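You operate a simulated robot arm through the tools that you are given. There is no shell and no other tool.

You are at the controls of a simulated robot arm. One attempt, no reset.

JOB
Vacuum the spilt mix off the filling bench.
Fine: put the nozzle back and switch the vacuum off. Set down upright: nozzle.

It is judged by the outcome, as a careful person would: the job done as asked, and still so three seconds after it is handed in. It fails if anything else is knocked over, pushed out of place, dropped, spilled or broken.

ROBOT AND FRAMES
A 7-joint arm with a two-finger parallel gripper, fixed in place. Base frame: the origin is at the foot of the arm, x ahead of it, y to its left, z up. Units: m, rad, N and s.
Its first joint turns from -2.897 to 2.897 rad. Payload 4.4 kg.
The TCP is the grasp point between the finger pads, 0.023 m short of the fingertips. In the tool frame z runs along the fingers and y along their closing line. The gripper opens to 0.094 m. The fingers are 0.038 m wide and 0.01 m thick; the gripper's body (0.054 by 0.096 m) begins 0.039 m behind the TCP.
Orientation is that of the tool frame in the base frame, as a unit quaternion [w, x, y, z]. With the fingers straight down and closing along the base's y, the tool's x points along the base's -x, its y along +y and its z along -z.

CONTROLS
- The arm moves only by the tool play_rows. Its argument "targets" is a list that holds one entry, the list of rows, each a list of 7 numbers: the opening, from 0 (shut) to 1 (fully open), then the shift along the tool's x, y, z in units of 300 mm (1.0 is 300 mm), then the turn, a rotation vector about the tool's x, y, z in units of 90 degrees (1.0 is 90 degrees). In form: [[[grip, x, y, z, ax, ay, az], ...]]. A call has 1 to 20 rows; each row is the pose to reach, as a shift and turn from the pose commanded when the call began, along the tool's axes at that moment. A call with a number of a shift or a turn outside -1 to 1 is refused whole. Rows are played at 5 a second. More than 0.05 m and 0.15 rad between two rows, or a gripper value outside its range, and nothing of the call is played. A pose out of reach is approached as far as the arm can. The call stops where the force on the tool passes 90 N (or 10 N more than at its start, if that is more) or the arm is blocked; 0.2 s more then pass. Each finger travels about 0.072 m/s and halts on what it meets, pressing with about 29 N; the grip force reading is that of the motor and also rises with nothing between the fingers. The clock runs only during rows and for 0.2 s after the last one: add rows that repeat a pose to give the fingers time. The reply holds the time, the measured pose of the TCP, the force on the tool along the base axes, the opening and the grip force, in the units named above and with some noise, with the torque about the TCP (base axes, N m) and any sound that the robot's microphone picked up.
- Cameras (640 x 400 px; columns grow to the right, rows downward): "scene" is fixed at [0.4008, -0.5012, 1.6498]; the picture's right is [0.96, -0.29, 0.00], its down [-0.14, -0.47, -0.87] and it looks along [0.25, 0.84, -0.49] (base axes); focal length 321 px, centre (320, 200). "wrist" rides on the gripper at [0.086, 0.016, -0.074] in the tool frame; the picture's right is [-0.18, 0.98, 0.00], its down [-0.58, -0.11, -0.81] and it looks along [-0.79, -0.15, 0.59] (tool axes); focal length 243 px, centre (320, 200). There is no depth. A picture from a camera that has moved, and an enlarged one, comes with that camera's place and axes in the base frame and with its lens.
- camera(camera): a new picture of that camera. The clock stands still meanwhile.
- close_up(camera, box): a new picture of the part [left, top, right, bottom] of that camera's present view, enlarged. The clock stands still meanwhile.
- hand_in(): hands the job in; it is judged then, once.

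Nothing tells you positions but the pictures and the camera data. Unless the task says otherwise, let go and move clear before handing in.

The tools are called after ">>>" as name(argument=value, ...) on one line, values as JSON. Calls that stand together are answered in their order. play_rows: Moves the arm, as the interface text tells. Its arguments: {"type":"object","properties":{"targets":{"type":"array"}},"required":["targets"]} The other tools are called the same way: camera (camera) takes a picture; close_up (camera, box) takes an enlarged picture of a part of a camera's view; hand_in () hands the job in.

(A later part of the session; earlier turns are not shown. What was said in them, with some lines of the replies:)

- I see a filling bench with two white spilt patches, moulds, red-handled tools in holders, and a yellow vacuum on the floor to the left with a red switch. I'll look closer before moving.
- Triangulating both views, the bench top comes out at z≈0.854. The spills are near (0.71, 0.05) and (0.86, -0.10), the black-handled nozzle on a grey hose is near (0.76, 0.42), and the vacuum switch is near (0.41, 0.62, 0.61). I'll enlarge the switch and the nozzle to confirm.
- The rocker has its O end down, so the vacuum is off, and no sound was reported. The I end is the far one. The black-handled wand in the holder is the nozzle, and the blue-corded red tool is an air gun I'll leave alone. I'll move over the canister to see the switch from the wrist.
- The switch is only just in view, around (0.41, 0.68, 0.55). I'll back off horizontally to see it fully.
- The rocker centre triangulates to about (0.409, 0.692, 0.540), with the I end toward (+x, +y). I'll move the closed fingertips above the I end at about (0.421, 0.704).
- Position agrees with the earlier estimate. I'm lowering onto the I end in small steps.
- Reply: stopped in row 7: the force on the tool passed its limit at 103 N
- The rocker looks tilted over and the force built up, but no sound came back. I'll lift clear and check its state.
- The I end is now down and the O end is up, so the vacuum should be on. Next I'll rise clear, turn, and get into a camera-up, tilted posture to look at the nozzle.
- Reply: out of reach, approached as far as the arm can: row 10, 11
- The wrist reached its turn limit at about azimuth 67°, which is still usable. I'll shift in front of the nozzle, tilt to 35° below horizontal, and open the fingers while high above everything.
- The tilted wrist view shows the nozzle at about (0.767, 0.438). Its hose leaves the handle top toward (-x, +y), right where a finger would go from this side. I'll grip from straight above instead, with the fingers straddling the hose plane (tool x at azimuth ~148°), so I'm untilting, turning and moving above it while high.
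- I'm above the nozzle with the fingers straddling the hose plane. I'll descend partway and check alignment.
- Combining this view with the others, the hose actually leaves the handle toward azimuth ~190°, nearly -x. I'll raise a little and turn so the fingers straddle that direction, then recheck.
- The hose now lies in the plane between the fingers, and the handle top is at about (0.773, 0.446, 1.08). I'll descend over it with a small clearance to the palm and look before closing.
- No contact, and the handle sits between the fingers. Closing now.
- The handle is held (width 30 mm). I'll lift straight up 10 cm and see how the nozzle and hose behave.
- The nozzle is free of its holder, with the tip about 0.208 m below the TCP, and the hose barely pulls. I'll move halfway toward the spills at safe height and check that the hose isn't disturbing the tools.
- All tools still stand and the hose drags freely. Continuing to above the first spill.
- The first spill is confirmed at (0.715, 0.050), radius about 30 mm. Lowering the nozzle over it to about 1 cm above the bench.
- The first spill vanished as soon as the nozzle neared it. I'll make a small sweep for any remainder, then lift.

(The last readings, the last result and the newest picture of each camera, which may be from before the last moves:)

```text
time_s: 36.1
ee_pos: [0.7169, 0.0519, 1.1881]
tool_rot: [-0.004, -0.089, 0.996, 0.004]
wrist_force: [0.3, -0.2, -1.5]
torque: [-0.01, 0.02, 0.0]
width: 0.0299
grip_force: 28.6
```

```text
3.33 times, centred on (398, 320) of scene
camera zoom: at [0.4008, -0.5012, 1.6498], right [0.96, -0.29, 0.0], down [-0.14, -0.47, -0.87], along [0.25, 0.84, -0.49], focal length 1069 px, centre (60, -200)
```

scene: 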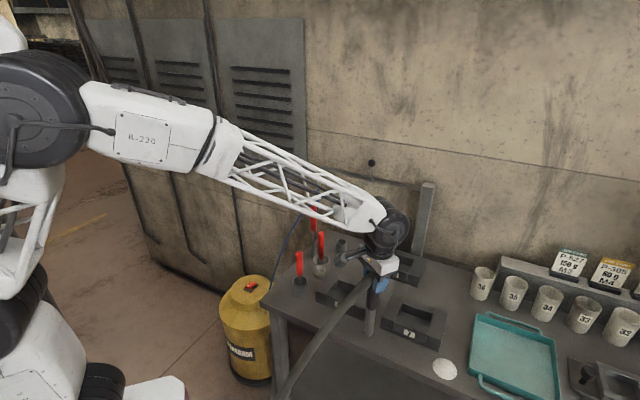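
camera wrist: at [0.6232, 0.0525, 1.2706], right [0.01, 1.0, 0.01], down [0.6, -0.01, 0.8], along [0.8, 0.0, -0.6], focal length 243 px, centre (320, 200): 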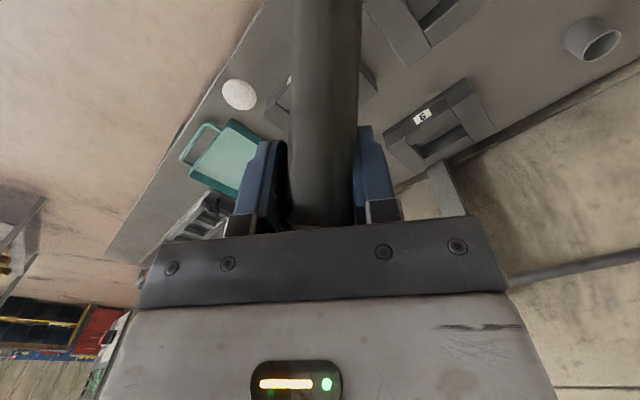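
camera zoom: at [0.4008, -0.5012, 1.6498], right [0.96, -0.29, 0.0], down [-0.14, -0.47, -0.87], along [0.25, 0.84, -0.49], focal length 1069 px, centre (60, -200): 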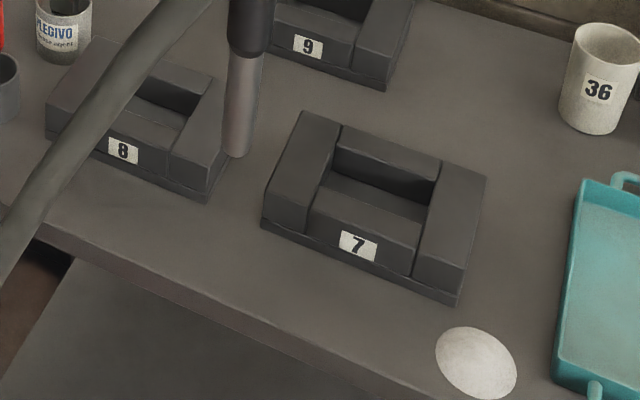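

The bench is clean at spill 1. Moving over mould 7 to the second spill at (0.862, -0.096).

>>> play_rows(targets=[[[0, -0.065, -0.095, 0, 0, 0, 0], [0, -0.13, -0.19, 0, 0, 0, 0], [0, -0.195, -0.284, 0, 0, 0, 0], [0, -0.26, -0.379, 0, 0, 0, 0], [0, -0.325, -0.474, 0, 0, 0, 0], [0, -0.389, -0.568, 0, 0, 0, 0], [0, -0.389, -0.568, 0, 0, 0, 0]]])

>>> close_up(camera="scene", box=[342, 260, 534, 380])

>>> camera(camera="wrist")

```text
time_s: 37.7
ee_pos: [0.8609, -0.0953, 1.1854]
tool_rot: [-0.004, -0.088, 0.996, 0.003]
wrist_force: [-0.3, -0.5, -0.9]
torque: [0.01, 0.01, -0.01]
width: 0.0302
grip_force: 29.4
```

```text
3.33 times, centred on (438, 320) of scene
camera zoom: at [0.4008, -0.5012, 1.6498], right [0.96, -0.29, 0.0], down [-0.14, -0.47, -0.87], along [0.25, 0.84, -0.49], focal length 1069 px, centre (-73, -200)
```

zoom: 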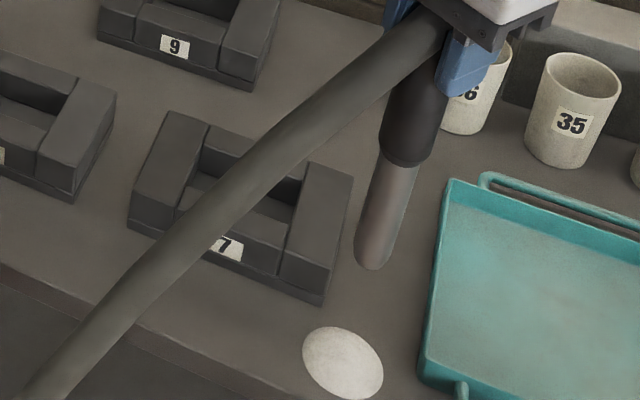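

```text
taken
camera wrist: at [0.772, -0.0958, 1.2593], right [0.01, 1.0, 0.01], down [0.6, -0.01, 0.8], along [0.8, 0.0, -0.6], focal length 243 px, centre (320, 200)
```

wrist: 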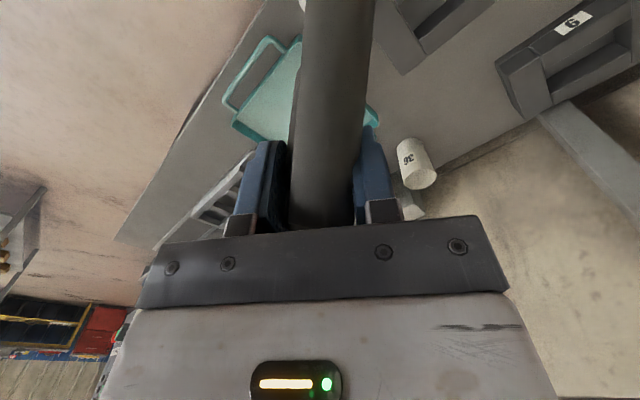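

Aligned over the second spill with clearance to the tray and mould 7. Lowering, with a small sweep.

>>> play_rows(targets=[[[0, 0, 0, 0.1, 0, 0, 0], [0, 0, 0, 0.2, 0, 0, 0], [0, 0, 0, 0.28, 0, 0, 0], [0, 0, 0, 0.34, 0, 0, 0], [0, 0, 0, 0.37, 0, 0, 0], [0, 0, 0, 0.388, 0, 0, 0], [0, 0.04, 0, 0.388, 0, 0, 0], [0, 0, -0.04, 0.388, 0, 0, 0], [0, -0.03, 0, 0.388, 0, 0, 0], [0, 0, 0.03, 0.388, 0, 0, 0], [0, 0, 0, 0.388, 0, 0, 0]]])

>>> close_up(camera="scene", box=[342, 260, 534, 380])

```text
time_s: 40.1
ee_pos: [0.8587, -0.0945, 1.068]
tool_rot: [-0.003, -0.088, 0.996, 0.004]
wrist_force: [0.6, -0.1, -0.5]
torque: [-0.01, -0.03, 0.0]
width: 0.03
grip_force: 28.6
```

```text
3.33 times, centred on (438, 320) of scene
camera zoom: at [0.4008, -0.5012, 1.6498], right [0.96, -0.29, 0.0], down [-0.14, -0.47, -0.87], along [0.25, 0.84, -0.49], focal length 1069 px, centre (-73, -200)
```

zoom: 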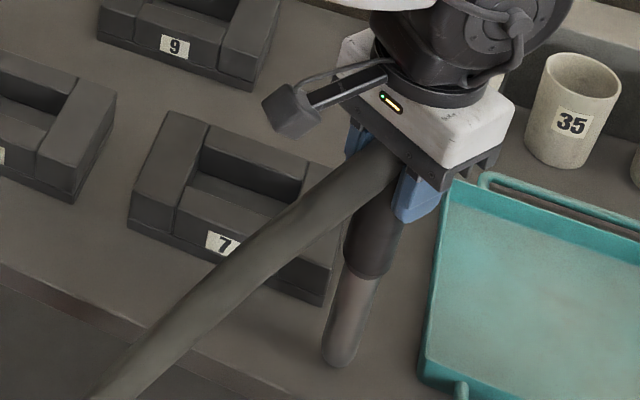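

The second spill is gone too. I'll lift and check the whole bench for anything missed.

>>> play_rows(targets=[[[0, 0, 0, -0.12, 0, 0, 0], [0, 0, 0, -0.25, 0, 0, 0], [0, 0, 0, -0.38, 0, 0, 0], [0, 0, 0, -0.45, 0, 0, 0], [0, 0, 0, -0.45, 0, 0, 0]]])

>>> camera(camera="scene")

>>> close_up(camera="scene", box=[400, 240, 640, 400])

>>> close_up(camera="wrist", box=[60, 0, 460, 240])

```text
time_s: 41.3
ee_pos: [0.8608, -0.0968, 1.2029]
tool_rot: [-0.004, -0.087, 0.996, 0.003]
wrist_force: [0.1, 0.5, -1.1]
torque: [-0.02, 0.0, 0.0]
width: 0.0301
grip_force: 28.3
```

```text
taken
```

scene: 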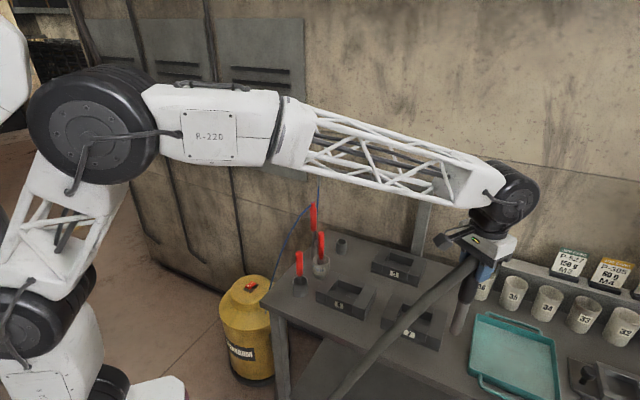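

```text
2.50 times, centred on (520, 320) of scene
camera zoom: at [0.4008, -0.5012, 1.6498], right [0.96, -0.29, 0.0], down [-0.14, -0.47, -0.87], along [0.25, 0.84, -0.49], focal length 802 px, centre (-180, -100)
```

zoom: 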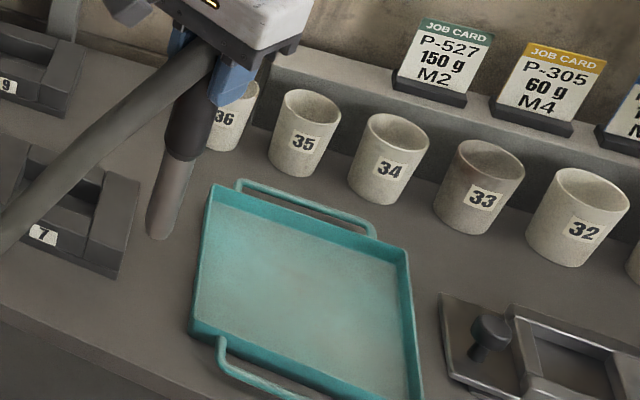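

```text
1.60 times, centred on (260, 120) of wrist
camera zoom: at [0.7729, -0.0961, 1.2772], right [0.01, 1.0, 0.01], down [0.6, -0.01, 0.8], along [0.8, 0.0, -0.6], focal length 388 px, centre (416, 328)
```

zoom: 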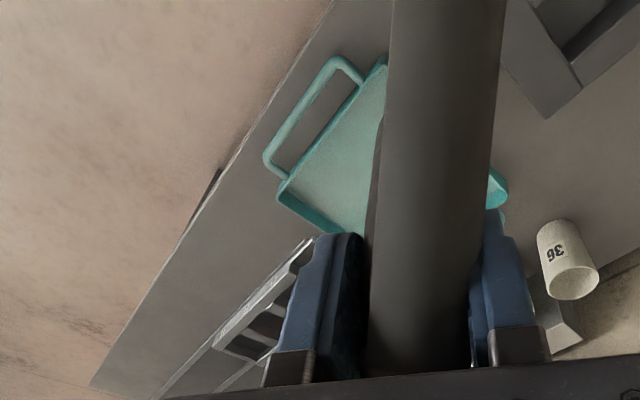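

No other spill is visible. I'm returning along the exact reverse of my commanded moves to above the nozzle holder.

>>> play_rows(targets=[[[0, -0.002, 0.114, 0, 0, 0, 0], [0, -0.004, 0.229, 0, 0, 0, 0], [0, -0.006, 0.343, 0, 0, 0, 0], [0, -0.008, 0.4575, 0, 0, 0, 0], [0, -0.01, 0.572, 0, 0, 0, 0], [0, -0.012, 0.686, 0, 0, 0, 0], [0, -0.014, 0.8, 0, 0, 0, 0], [0, -0.016, 0.915, 0, 0, 0, 0], [0, -0.016, 0.915, 0, 0, 0, 0]]])

>>> play_rows(targets=[[[0, -0.002, 0.114, 0, 0, 0, 0], [0, -0.004, 0.229, 0, 0, 0, 0], [0, -0.006, 0.343, 0, 0, 0, 0], [0, -0.008, 0.4575, 0, 0, 0, 0], [0, -0.01, 0.572, 0, 0, 0, 0], [0, -0.012, 0.686, 0, 0, 0, 0], [0, -0.014, 0.8, 0, 0, 0, 0], [0, -0.017, 0.915, 0, 0, 0, 0], [0, -0.017, 0.915, 0, 0, 0, 0], [0, -0.017, 0.915, 0.127, 0, 0, 0], [0, -0.017, 0.915, 0.127, 0, 0, 0]]])

>>> close_up(camera="scene", box=[222, 130, 462, 280])

>>> camera(camera="scene")

```text
time_s: 43.3
ee_pos: [0.8158, 0.1742, 1.2038]
tool_rot: [-0.004, -0.088, 0.996, 0.004]
wrist_force: [-0.2, 0.4, -0.9]
torque: [-0.03, 0.0, -0.02]
width: 0.03
grip_force: 29.3
```

```text
time_s: 45.7
ee_pos: [0.7748, 0.4457, 1.1678]
tool_rot: [-0.004, -0.088, 0.996, 0.004]
wrist_force: [-0.1, 0.8, -1.4]
torque: [0.0, 0.01, 0.0]
width: 0.03
grip_force: 29.2
```

```text
2.67 times, centred on (342, 205) of scene
camera zoom: at [0.4008, -0.5012, 1.6498], right [0.96, -0.29, 0.0], down [-0.14, -0.47, -0.87], along [0.25, 0.84, -0.49], focal length 855 px, centre (261, 187)
```

zoom: 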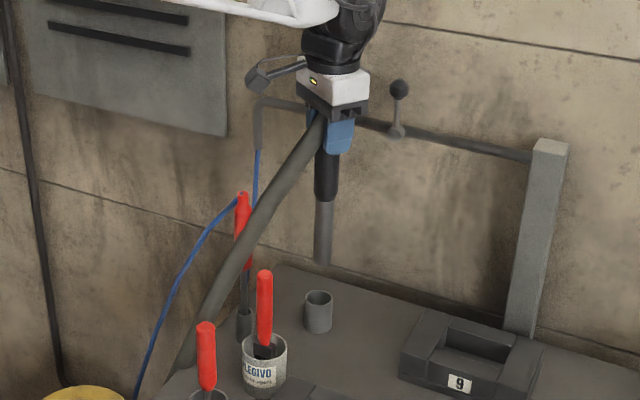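

```text
taken
```

scene: 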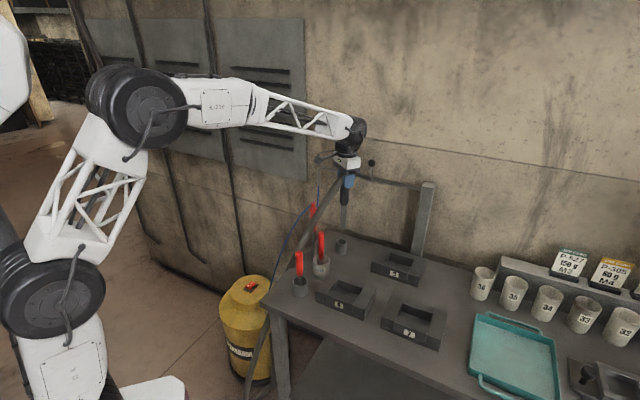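

Position repeats the pickup closely. I'll lower to just above the holder rim and check alignment closely.

>>> play_rows(targets=[[[0, 0, 0, 0.05, 0, 0, 0], [0, 0, 0, 0.09, 0, 0, 0], [0, 0, 0, 0.09, 0, 0, 0], [0, 0, 0, 0.09, 0, 0, 0]]])

>>> close_up(camera="scene", box=[310, 215, 374, 255])

>>> camera(camera="wrist")

```text
time_s: 46.7
ee_pos: [0.775, 0.4455, 1.1416]
tool_rot: [-0.004, -0.088, 0.996, 0.004]
wrist_force: [0.1, 0.4, -1.4]
torque: [-0.05, -0.01, -0.04]
width: 0.0301
grip_force: 29.1
```

```text
10.00 times, centred on (342, 235) of scene
camera zoom: at [0.4008, -0.5012, 1.6498], right [0.96, -0.29, 0.0], down [-0.14, -0.47, -0.87], along [0.25, 0.84, -0.49], focal length 3206 px, centre (100, -150)
```

zoom: 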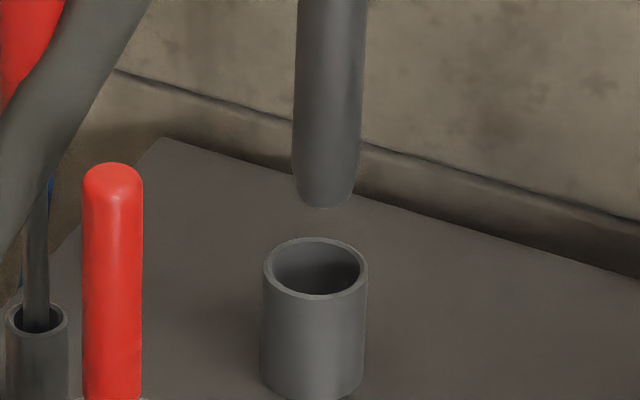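

```text
taken
camera wrist: at [0.687, 0.4461, 1.2158], right [0.01, 1.0, 0.01], down [0.6, -0.01, 0.8], along [0.8, 0.0, -0.6], focal length 243 px, centre (320, 200)
```

wrist: 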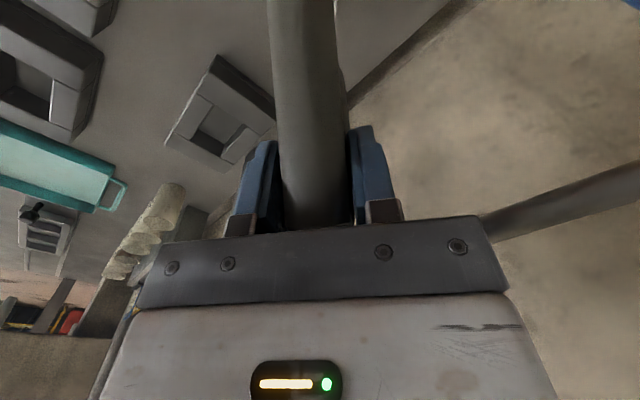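

The tip lines up with the holder within about 2 mm. I'll apply a small correction and lower it partway in, watching the force.

>>> play_rows(targets=[[[0, 0.005, 0.007, 0.0, 0, 0, 0], [0, 0.005, 0.007, 0.03, 0, 0, 0], [0, 0.005, 0.007, 0.06, 0, 0, 0], [0, 0.005, 0.007, 0.09, 0, 0, 0], [0, 0.005, 0.007, 0.12, 0, 0, 0], [0, 0.005, 0.007, 0.15, 0, 0, 0], [0, 0.005, 0.007, 0.15, 0, 0, 0]]])

>>> close_up(camera="scene", box=[310, 215, 374, 255])

```text
time_s: 48.3
ee_pos: [0.7721, 0.4496, 1.0984]
tool_rot: [-0.003, -0.088, 0.996, 0.004]
wrist_force: [0.5, -1.2, 24.6]
torque: [0.02, -0.07, -0.02]
width: 0.0305
grip_force: 29.3
```

```text
10.00 times, centred on (342, 235) of scene
camera zoom: at [0.4008, -0.5012, 1.6498], right [0.96, -0.29, 0.0], down [-0.14, -0.47, -0.87], along [0.25, 0.84, -0.49], focal length 3206 px, centre (100, -150)
```

zoom: 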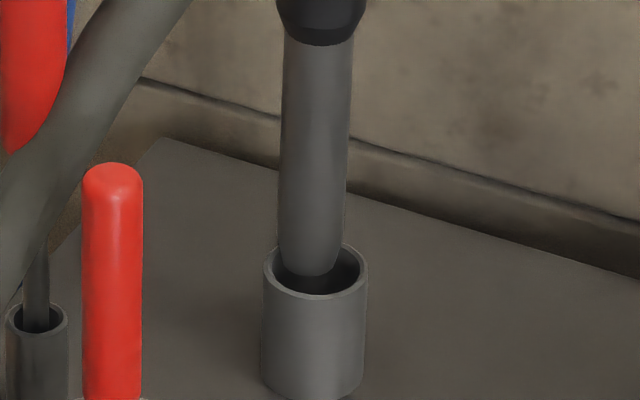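

The tip touched the back rim of the holder (25 N up). The holder hasn't moved, and the nozzle needs to come about 5 mm toward -y. I'll back up, shift and look again.

>>> play_rows(targets=[[[0, 0, 0, -0.04, 0, 0, 0], [0, 0, 0, -0.08, 0, 0, 0], [0, 0.003, -0.018, -0.08, 0, 0, 0], [0, 0.003, -0.018, -0.08, 0, 0, 0], [0, 0.003, -0.018, -0.08, 0, 0, 0]]])

>>> close_up(camera="scene", box=[310, 215, 374, 255])

>>> close_up(camera="scene", box=[282, 170, 402, 260])

```text
time_s: 49.5
ee_pos: [0.7727, 0.4441, 1.1209]
tool_rot: [-0.004, -0.088, 0.996, 0.004]
wrist_force: [0.5, 0.3, -1.4]
torque: [-0.01, -0.01, 0.01]
width: 0.0302
grip_force: 29.0
```

```text
10.00 times, centred on (342, 235) of scene
camera zoom: at [0.4008, -0.5012, 1.6498], right [0.96, -0.29, 0.0], down [-0.14, -0.47, -0.87], along [0.25, 0.84, -0.49], focal length 3206 px, centre (100, -150)
```

zoom: 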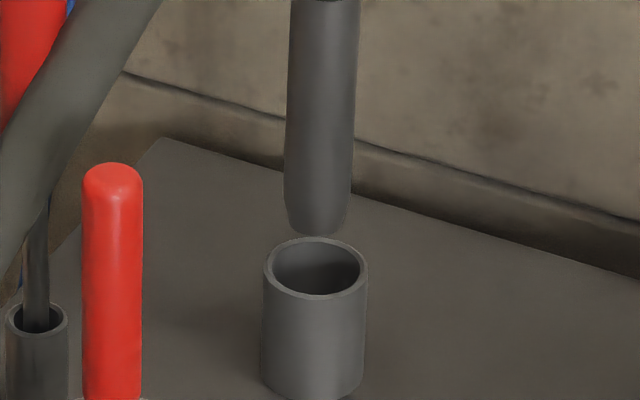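

```text
4.44 times, centred on (342, 215) of scene
camera zoom: at [0.4008, -0.5012, 1.6498], right [0.96, -0.29, 0.0], down [-0.14, -0.47, -0.87], along [0.25, 0.84, -0.49], focal length 1425 px, centre (222, 133)
```

zoom: 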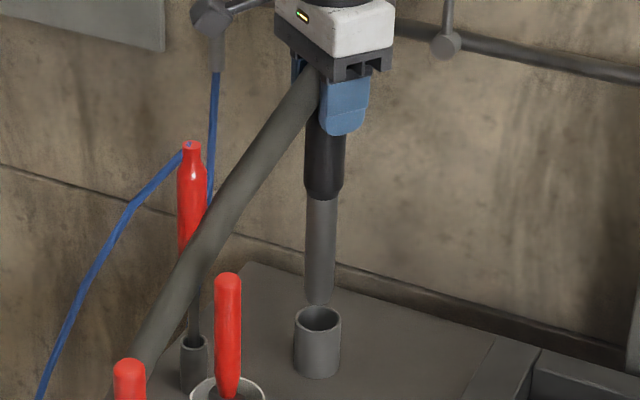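

Laterally it is now centred. Lowering again slowly.

>>> play_rows(targets=[[[0, 0, 0, 0.025, 0, 0, 0], [0, 0, 0, 0.05, 0, 0, 0], [0, 0, 0, 0.07, 0, 0, 0], [0, 0, 0, 0.085, 0, 0, 0], [0, 0, 0, 0.1, 0, 0, 0], [0, 0, 0, 0.1, 0, 0, 0]]])

>>> close_up(camera="scene", box=[310, 215, 374, 255])

```text
time_s: 50.9
ee_pos: [0.7712, 0.4444, 1.0901]
tool_rot: [-0.004, -0.088, 0.996, 0.004]
wrist_force: [-0.6, -0.1, -2.5]
torque: [0.02, 0.0, 0.01]
width: 0.0302
grip_force: 28.6
```

```text
10.00 times, centred on (342, 235) of scene
camera zoom: at [0.4008, -0.5012, 1.6498], right [0.96, -0.29, 0.0], down [-0.14, -0.47, -0.87], along [0.25, 0.84, -0.49], focal length 3206 px, centre (100, -150)
```

zoom: 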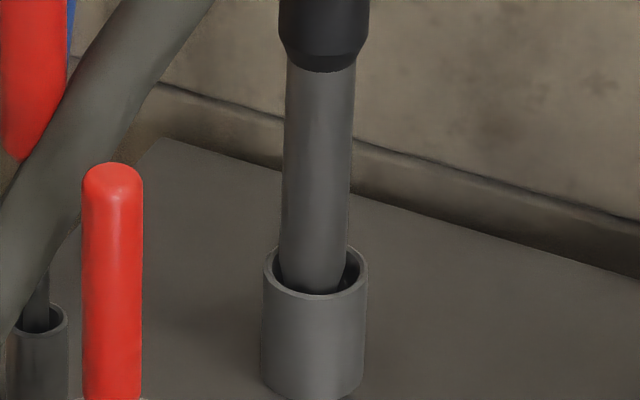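

The tip is inside the holder with no contact force. Lowering the rest of the way gently.

>>> play_rows(targets=[[[0, 0, 0, 0.025, 0, 0, 0], [0, 0, 0, 0.05, 0, 0, 0], [0, 0, 0, 0.07, 0, 0, 0], [0, 0, 0, 0.082, 0, 0, 0], [0, 0, 0, 0.088, 0, 0, 0], [0, 0, 0, 0.088, 0, 0, 0]]])

>>> close_up(camera="scene", box=[302, 190, 382, 250])

```text
time_s: 52.3
ee_pos: [0.7701, 0.4436, 1.0645]
tool_rot: [-0.003, -0.088, 0.996, 0.004]
wrist_force: [1.0, 0.0, -1.1]
torque: [0.0, -0.03, 0.04]
width: 0.0303
grip_force: 28.7
```

```text
6.67 times, centred on (342, 220) of scene
camera zoom: at [0.4008, -0.5012, 1.6498], right [0.96, -0.29, 0.0], down [-0.14, -0.47, -0.87], along [0.25, 0.84, -0.49], focal length 2137 px, centre (173, 67)
```

zoom: 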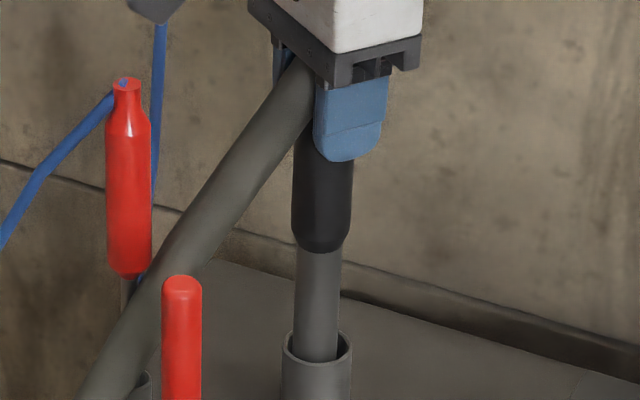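

It is nearly seated. I'll lower by millimetres until contact.

>>> play_rows(targets=[[[0, 0, 0, 0.004, 0, 0, 0], [0, 0, 0, 0.007, 0, 0, 0], [0, 0, 0, 0.01, 0, 0, 0], [0, 0, 0, 0.01, 0, 0, 0]]])

```text
time_s: 53.3
ee_pos: [0.7702, 0.4428, 1.0619]
tool_rot: [-0.004, -0.088, 0.996, 0.004]
wrist_force: [-0.1, -0.2, -1.3]
torque: [0.0, 0.01, -0.02]
width: 0.0303
grip_force: 29.3
```

>>> play_rows(targets=[[[0, 0, 0, 0.004, 0, 0, 0], [0, 0, 0, 0.008, 0, 0, 0], [0, 0, 0, 0.012, 0, 0, 0], [0, 0, 0, 0.012, 0, 0, 0]]])

```text
time_s: 54.3
ee_pos: [0.7692, 0.445, 1.0578]
tool_rot: [-0.004, -0.088, 0.996, 0.004]
wrist_force: [0.6, -0.3, -1.1]
torque: [-0.06, -0.08, 0.01]
width: 0.0308
grip_force: 29.2
```

>>> play_rows(targets=[[[0, 0, 0, 0.004, 0, 0, 0], [0, 0, 0, 0.008, 0, 0, 0], [0, 0, 0, 0.012, 0, 0, 0], [0, 0, 0, 0.012, 0, 0, 0]]])

>>> close_up(camera="scene", box=[302, 190, 382, 250])

```text
time_s: 55.3
ee_pos: [0.7713, 0.4434, 1.0537]
tool_rot: [-0.003, -0.087, 0.996, 0.004]
wrist_force: [-0.2, 0.0, -1.7]
torque: [0.0, -0.02, -0.01]
width: 0.0301
grip_force: 28.8
```

```text
6.67 times, centred on (342, 220) of scene
camera zoom: at [0.4008, -0.5012, 1.6498], right [0.96, -0.29, 0.0], down [-0.14, -0.47, -0.87], along [0.25, 0.84, -0.49], focal length 2137 px, centre (173, 67)
```

zoom: 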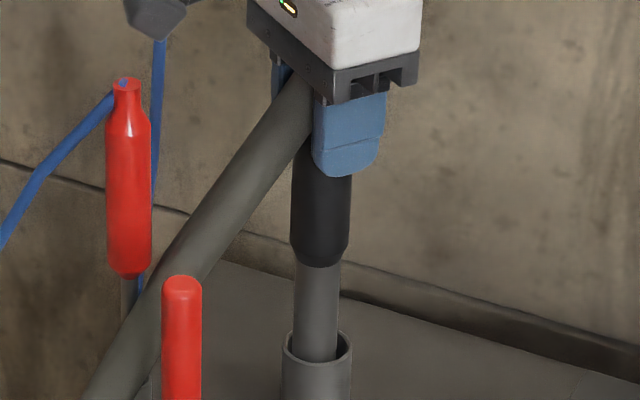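

The handle is now at its original seated height to within about 1 mm, since the nozzle slid up a little in the grip at the earlier touch. A couple more millimetres.

>>> play_rows(targets=[[[0, 0, 0, 0.003, 0, 0, 0], [0, 0, 0, 0.006, 0, 0, 0], [0, 0, 0, 0.006, 0, 0, 0]]])

```text
time_s: 56.1
ee_pos: [0.7711, 0.4445, 1.0525]
tool_rot: [-0.004, -0.088, 0.996, 0.003]
wrist_force: [0.2, -0.4, -1.6]
torque: [-0.03, -0.04, -0.01]
width: 0.0307
grip_force: 28.7
```

>>> play_rows(targets=[[[0, 0, 0, 0.003, 0, 0, 0], [0, 0, 0, 0.006, 0, 0, 0], [0, 0, 0, 0.009, 0, 0, 0], [0, 0, 0, 0.009, 0, 0, 0]]])

>>> close_up(camera="scene", box=[302, 190, 382, 250])

```text
time_s: 57.1
ee_pos: [0.7701, 0.4442, 1.0503]
tool_rot: [-0.003, -0.089, 0.996, 0.003]
wrist_force: [0.3, 0.8, 23.4]
torque: [0.02, -0.09, 0.02]
width: 0.0305
grip_force: 29.7
```

```text
6.67 times, centred on (342, 220) of scene
camera zoom: at [0.4008, -0.5012, 1.6498], right [0.96, -0.29, 0.0], down [-0.14, -0.47, -0.87], along [0.25, 0.84, -0.49], focal length 2137 px, centre (173, 67)
```

zoom: 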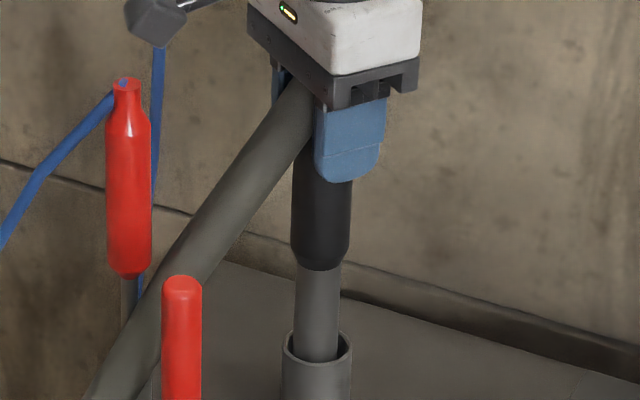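

Contact at the bottom, so the nozzle is seated. I'll ease off the pressure, open, and rise straight up.

>>> play_rows(targets=[[[0, 0, 0, -0.006, 0, 0, 0], [0.15, 0, 0, -0.006, 0, 0, 0], [0.4, 0, 0, -0.006, 0, 0, 0], [0.4, 0, 0, -0.006, 0, 0, 0]]])

>>> close_up(camera="scene", box=[302, 190, 382, 250])

```text
time_s: 58.1
ee_pos: [0.7703, 0.4446, 1.0512]
tool_rot: [-0.004, -0.088, 0.996, 0.003]
wrist_force: [0.6, -0.3, 0.2]
torque: [0.02, -0.03, -0.03]
width: 0.0378
grip_force: 0.1
```

```text
6.67 times, centred on (342, 220) of scene
camera zoom: at [0.4008, -0.5012, 1.6498], right [0.96, -0.29, 0.0], down [-0.14, -0.47, -0.87], along [0.25, 0.84, -0.49], focal length 2137 px, centre (173, 67)
```

zoom: 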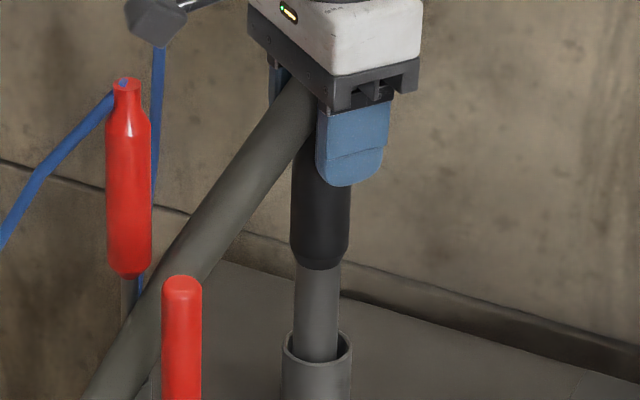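

The nozzle stands on its own. Opening fully and rising.

>>> play_rows(targets=[[[0.7, 0, 0, 0, 0, 0, 0], [1, 0, 0, 0, 0, 0, 0], [1, 0, 0, 0, 0, 0, 0], [1, 0, 0, -0.05, 0, 0, 0], [1, 0, 0, -0.12, 0, 0, 0], [1, 0, 0, -0.22, 0, 0, 0], [1, 0, 0, -0.34, 0, 0, 0], [1, 0, 0, -0.46, 0, 0, 0], [1, 0, 0, -0.55, 0, 0, 0], [1, 0, 0, -0.55, 0, 0, 0]]])

>>> close_up(camera="scene", box=[262, 170, 422, 270])

>>> camera(camera="wrist")

```text
time_s: 60.3
ee_pos: [0.7709, 0.4433, 1.2165]
tool_rot: [-0.004, -0.089, 0.996, 0.003]
wrist_force: [0.4, -0.8, -0.1]
torque: [-0.02, 0.01, 0.01]
width: 0.094
grip_force: 0.1
```

```text
4.00 times, centred on (342, 220) of scene
camera zoom: at [0.4008, -0.5012, 1.6498], right [0.96, -0.29, 0.0], down [-0.14, -0.47, -0.87], along [0.25, 0.84, -0.49], focal length 1282 px, centre (232, 120)
```

zoom: 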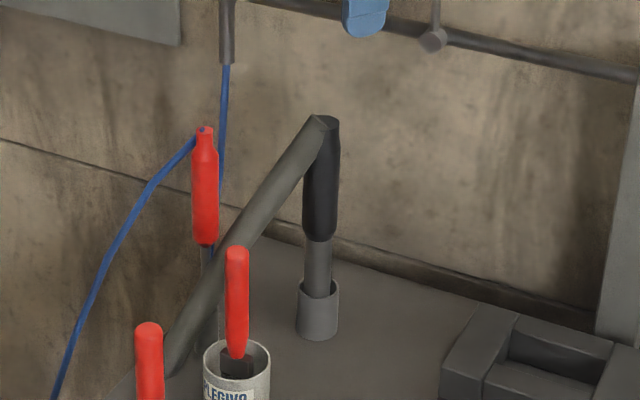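

```text
taken
camera wrist: at [0.6828, 0.4443, 1.2916], right [0.01, 1.0, 0.01], down [0.6, -0.01, 0.8], along [0.8, 0.0, -0.6], focal length 243 px, centre (320, 200)
```

wrist: 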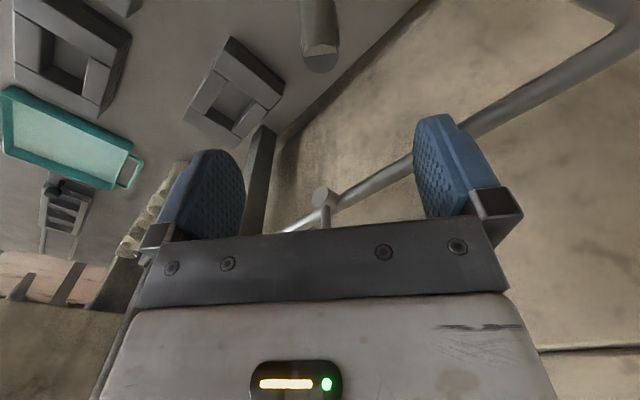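

The nozzle is back upright in its holder. Now to switch off: I'll travel back over toward the canister while turning to the earlier pressing orientation and closing the fingers.

>>> play_rows(targets=[[[1, 0.067, 0.063, 0, 0, 0, 0.076], [0.8, 0.135, 0.126, 0, 0, 0, 0.153], [0.5, 0.202, 0.189, 0, 0, 0, 0.229], [0.2, 0.27, 0.252, 0, 0, 0, 0.306], [0, 0.337, 0.314, 0, 0, 0, 0.382], [0, 0.404, 0.377, 0, 0, 0, 0.458], [0, 0.472, 0.44, 0, 0, 0, 0.535], [0, 0.539, 0.503, 0, 0, 0, 0.611], [0, 0.539, 0.503, 0, 0, 0, 0.611]]])

```text
time_s: 62.3
ee_pos: [0.5865, 0.5663, 1.219]
tool_rot: [-0.005, 0.382, 0.924, 0.0]
wrist_force: [0.1, 0.9, 0.1]
torque: [0.0, 0.0, -0.01]
width: 0.0
grip_force: 28.9
```

>>> play_rows(targets=[[[0, 0.119, -0.029, 0, 0, 0, 0], [0, 0.238, -0.058, 0, 0, 0, 0], [0, 0.357, -0.087, 0, 0, 0, 0], [0, 0.477, -0.115, 0, 0, 0, 0], [0, 0.596, -0.144, 0, 0, 0, 0], [0, 0.715, -0.173, 0, 0, 0, 0], [0, 0.715, -0.173, 0.14, 0, 0, 0], [0, 0.715, -0.173, 0.28, 0, 0, 0], [0, 0.715, -0.173, 0.42, 0, 0, 0], [0, 0.715, -0.173, 0.56, 0, 0, 0], [0, 0.715, -0.173, 0.7, 0, 0, 0], [0, 0.715, -0.173, 0.84, 0, 0, 0], [0, 0.715, -0.173, 0.95, 0, 0, 0], [0, 0.715, -0.173, 0.95, 0, 0, 0]]])

>>> play_rows(targets=[[[0, 0, 0, 0.13, 0, 0, 0], [0, 0, 0, 0.26, 0, 0, 0], [0, 0, 0, 0.39, 0, 0, 0], [0, 0, 0, 0.52, 0, 0, 0], [0, 0, 0, 0.65, 0, 0, 0], [0, 0, 0, 0.78, 0, 0, 0], [0, 0, 0, 0.9, 0, 0, 0], [0, 0, 0, 0.98, 0, 0, 0], [0, 0, 0, 0.98, 0, 0, 0]]])

>>> close_up(camera="scene", box=[218, 256, 282, 296])

>>> close_up(camera="wrist", box=[220, 0, 480, 160])

```text
time_s: 65.3
ee_pos: [0.3948, 0.6795, 0.9353]
tool_rot: [-0.005, 0.382, 0.924, 0.001]
wrist_force: [0.1, 1.1, -0.5]
torque: [0.0, 0.0, 0.0]
width: 0.0002
grip_force: 28.8
```

```text
time_s: 67.3
ee_pos: [0.393, 0.6813, 0.6421]
tool_rot: [-0.005, 0.382, 0.924, 0.002]
wrist_force: [0.5, -0.1, 0.7]
torque: [0.01, -0.02, -0.03]
width: 0.0002
grip_force: 28.8
```

```text
10.00 times, centred on (250, 276) of scene
camera zoom: at [0.4008, -0.5012, 1.6498], right [0.96, -0.29, 0.0], down [-0.14, -0.47, -0.87], along [0.25, 0.84, -0.49], focal length 3206 px, centre (1020, -560)
```

zoom: 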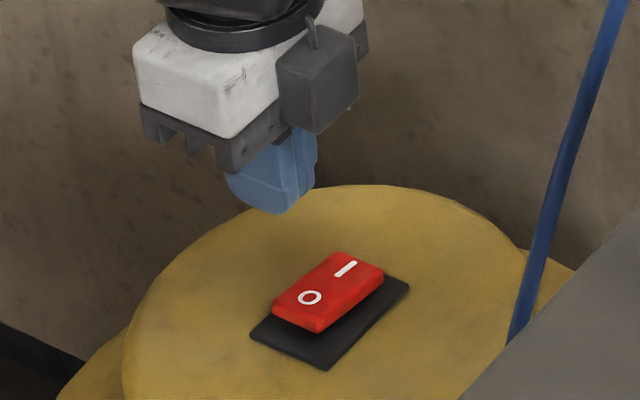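

```text
2.46 times, centred on (350, 80) of wrist
camera zoom: at [0.3421, 0.7534, 0.7156], right [0.82, 0.57, 0.0], down [0.34, -0.49, 0.8], along [0.45, -0.66, -0.6], focal length 597 px, centre (246, 495)
```

zoom: 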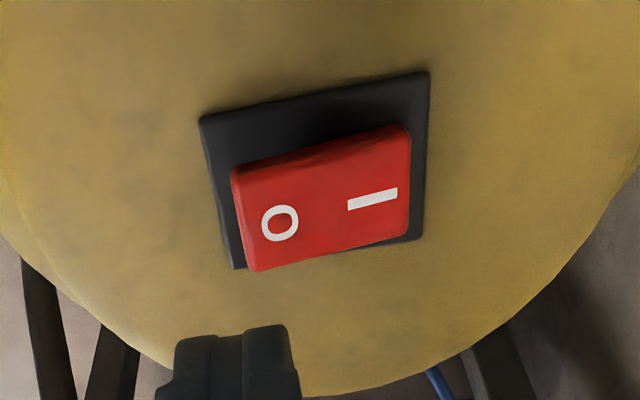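

The fingertips are just off the O end. I'll correct by about 5 mm and press the O side.

>>> play_rows(targets=[[[0, -0.014, 0.014, 0.09, 0, 0, 0], [0, -0.014, 0.014, 0.17, 0, 0, 0], [0, -0.014, 0.014, 0.2, 0, 0, 0], [0, -0.014, 0.014, 0.21, 0, 0, 0], [0, -0.014, 0.014, 0.22, 0, 0, 0], [0, -0.014, 0.014, 0.23, 0, 0, 0], [0, -0.014, 0.014, 0.24, 0, 0, 0], [0, -0.014, 0.014, 0.25, 0, 0, 0], [0, -0.014, 0.014, 0.257, 0, 0, 0]]])

>>> close_up(camera="scene", box=[218, 256, 282, 296])

```text
time_s: 69.2
ee_pos: [0.398, 0.6817, 0.5699]
tool_rot: [-0.005, 0.382, 0.924, 0.002]
wrist_force: [-16.8, -15.4, 31.1]
torque: [-0.53, -0.16, -0.38]
width: 0.0
grip_force: 29.2
stopped in row 9: the force on the tool passed its limit at 106 N (the readings are from after the stop); the commanded pose is now the measured one
```

```text
10.00 times, centred on (250, 276) of scene
camera zoom: at [0.4008, -0.5012, 1.6498], right [0.96, -0.29, 0.0], down [-0.14, -0.47, -0.87], along [0.25, 0.84, -0.49], focal length 3206 px, centre (1020, -560)
```

zoom: 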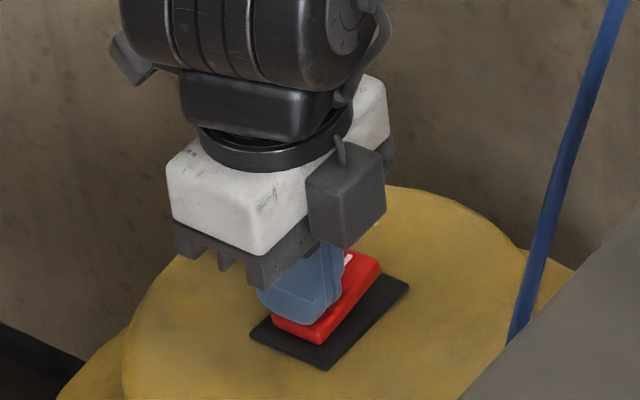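

The rocker has tipped onto the O side. I'll lift clear and verify.

>>> play_rows(targets=[[[0, 0, 0, -0.05, 0, 0, 0], [0, 0, 0, -0.15, 0, 0, 0], [0, 0, 0, -0.28, 0, 0, 0], [0, 0, 0, -0.42, 0, 0, 0], [0, 0, 0, -0.56, 0, 0, 0], [0, 0, 0, -0.7, 0, 0, 0], [0, 0, 0, -0.84, 0, 0, 0], [0, 0, 0, -0.98, 0, 0, 0], [0, 0, 0, -0.98, 0, 0, 0]]])

>>> close_up(camera="scene", box=[234, 276, 266, 296])

>>> camera(camera="scene")

>>> close_up(camera="scene", box=[284, 190, 380, 270])

>>> close_up(camera="scene", box=[320, 240, 640, 400])

```text
time_s: 71.2
ee_pos: [0.3989, 0.6813, 0.8635]
tool_rot: [-0.005, 0.382, 0.924, 0.002]
wrist_force: [0.2, 0.1, 0.7]
torque: [-0.03, -0.01, -0.04]
width: 0.0
grip_force: 28.9
```

```text
16.00 times, centred on (250, 286) of scene
camera zoom: at [0.4008, -0.5012, 1.6498], right [0.96, -0.29, 0.0], down [-0.14, -0.47, -0.87], along [0.25, 0.84, -0.49], focal length 5130 px, centre (1440, -1176)
```

zoom: 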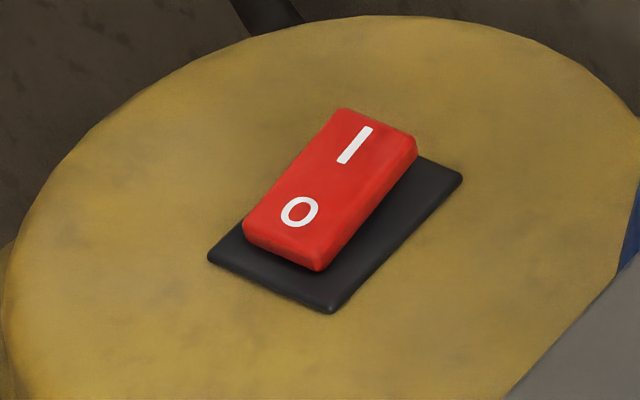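

```text
taken
```

scene: 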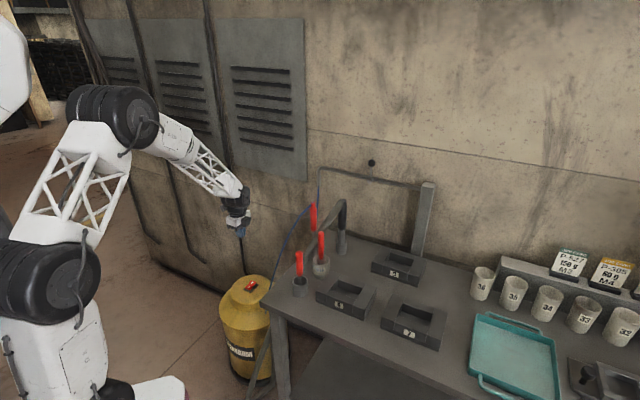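

```text
5.00 times, centred on (332, 230) of scene
camera zoom: at [0.4008, -0.5012, 1.6498], right [0.96, -0.29, 0.0], down [-0.14, -0.47, -0.87], along [0.25, 0.84, -0.49], focal length 1603 px, centre (260, 50)
```

zoom: 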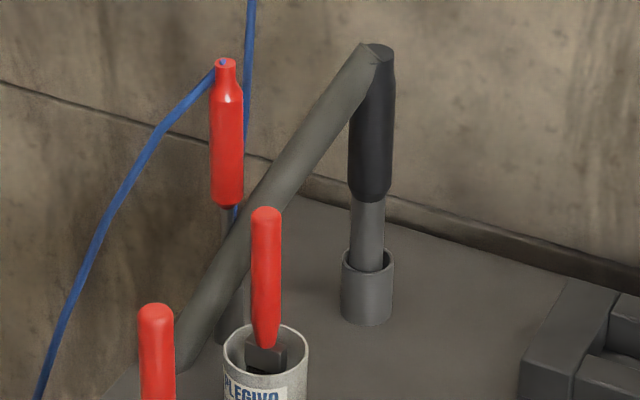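

```text
2.00 times, centred on (480, 320) of scene
camera zoom: at [0.4008, -0.5012, 1.6498], right [0.96, -0.29, 0.0], down [-0.14, -0.47, -0.87], along [0.25, 0.84, -0.49], focal length 641 px, centre (0, -40)
```

zoom: 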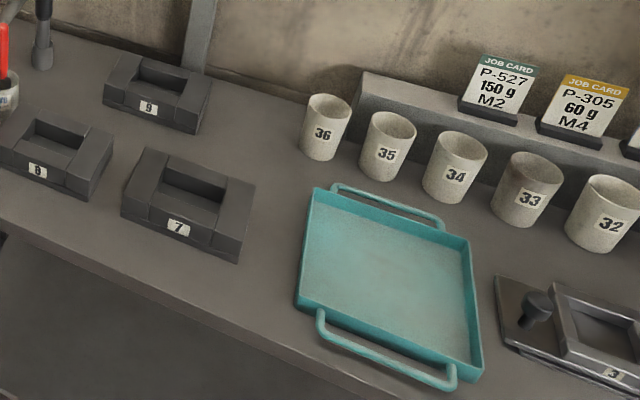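

Both spills are gone and the nozzle stands upright in its holder as it was. The rocker is back in its original O position, nothing else has moved, and the arm is clear, so I'm handing in.

>>> hand_in()

```text
The job is handed in.
```

I vacuumed both spilt patches off the filling bench, and the final pictures show no mix left on the part of the bench the cameras cover. The nozzle is back upright in its holder, and the vacuum's switch is on O, as it was at the start.

- **Putting the nozzle back:** on the first try the tip touched the holder's rim at about 25 N. I backed off, shifted it about 5 mm and seated it. The holder did not move.
- **Vacuum on and off:** the microphone picked up no sound at any point, so I judged on and off by the rocker's tilt. The mix did disappear once the nozzle was over it.
- **Other items:** in the last pictures the red-handled tools, tin, cups, moulds and tray are all where they were at the start.

The arm was clear of everything when I handed the job in.
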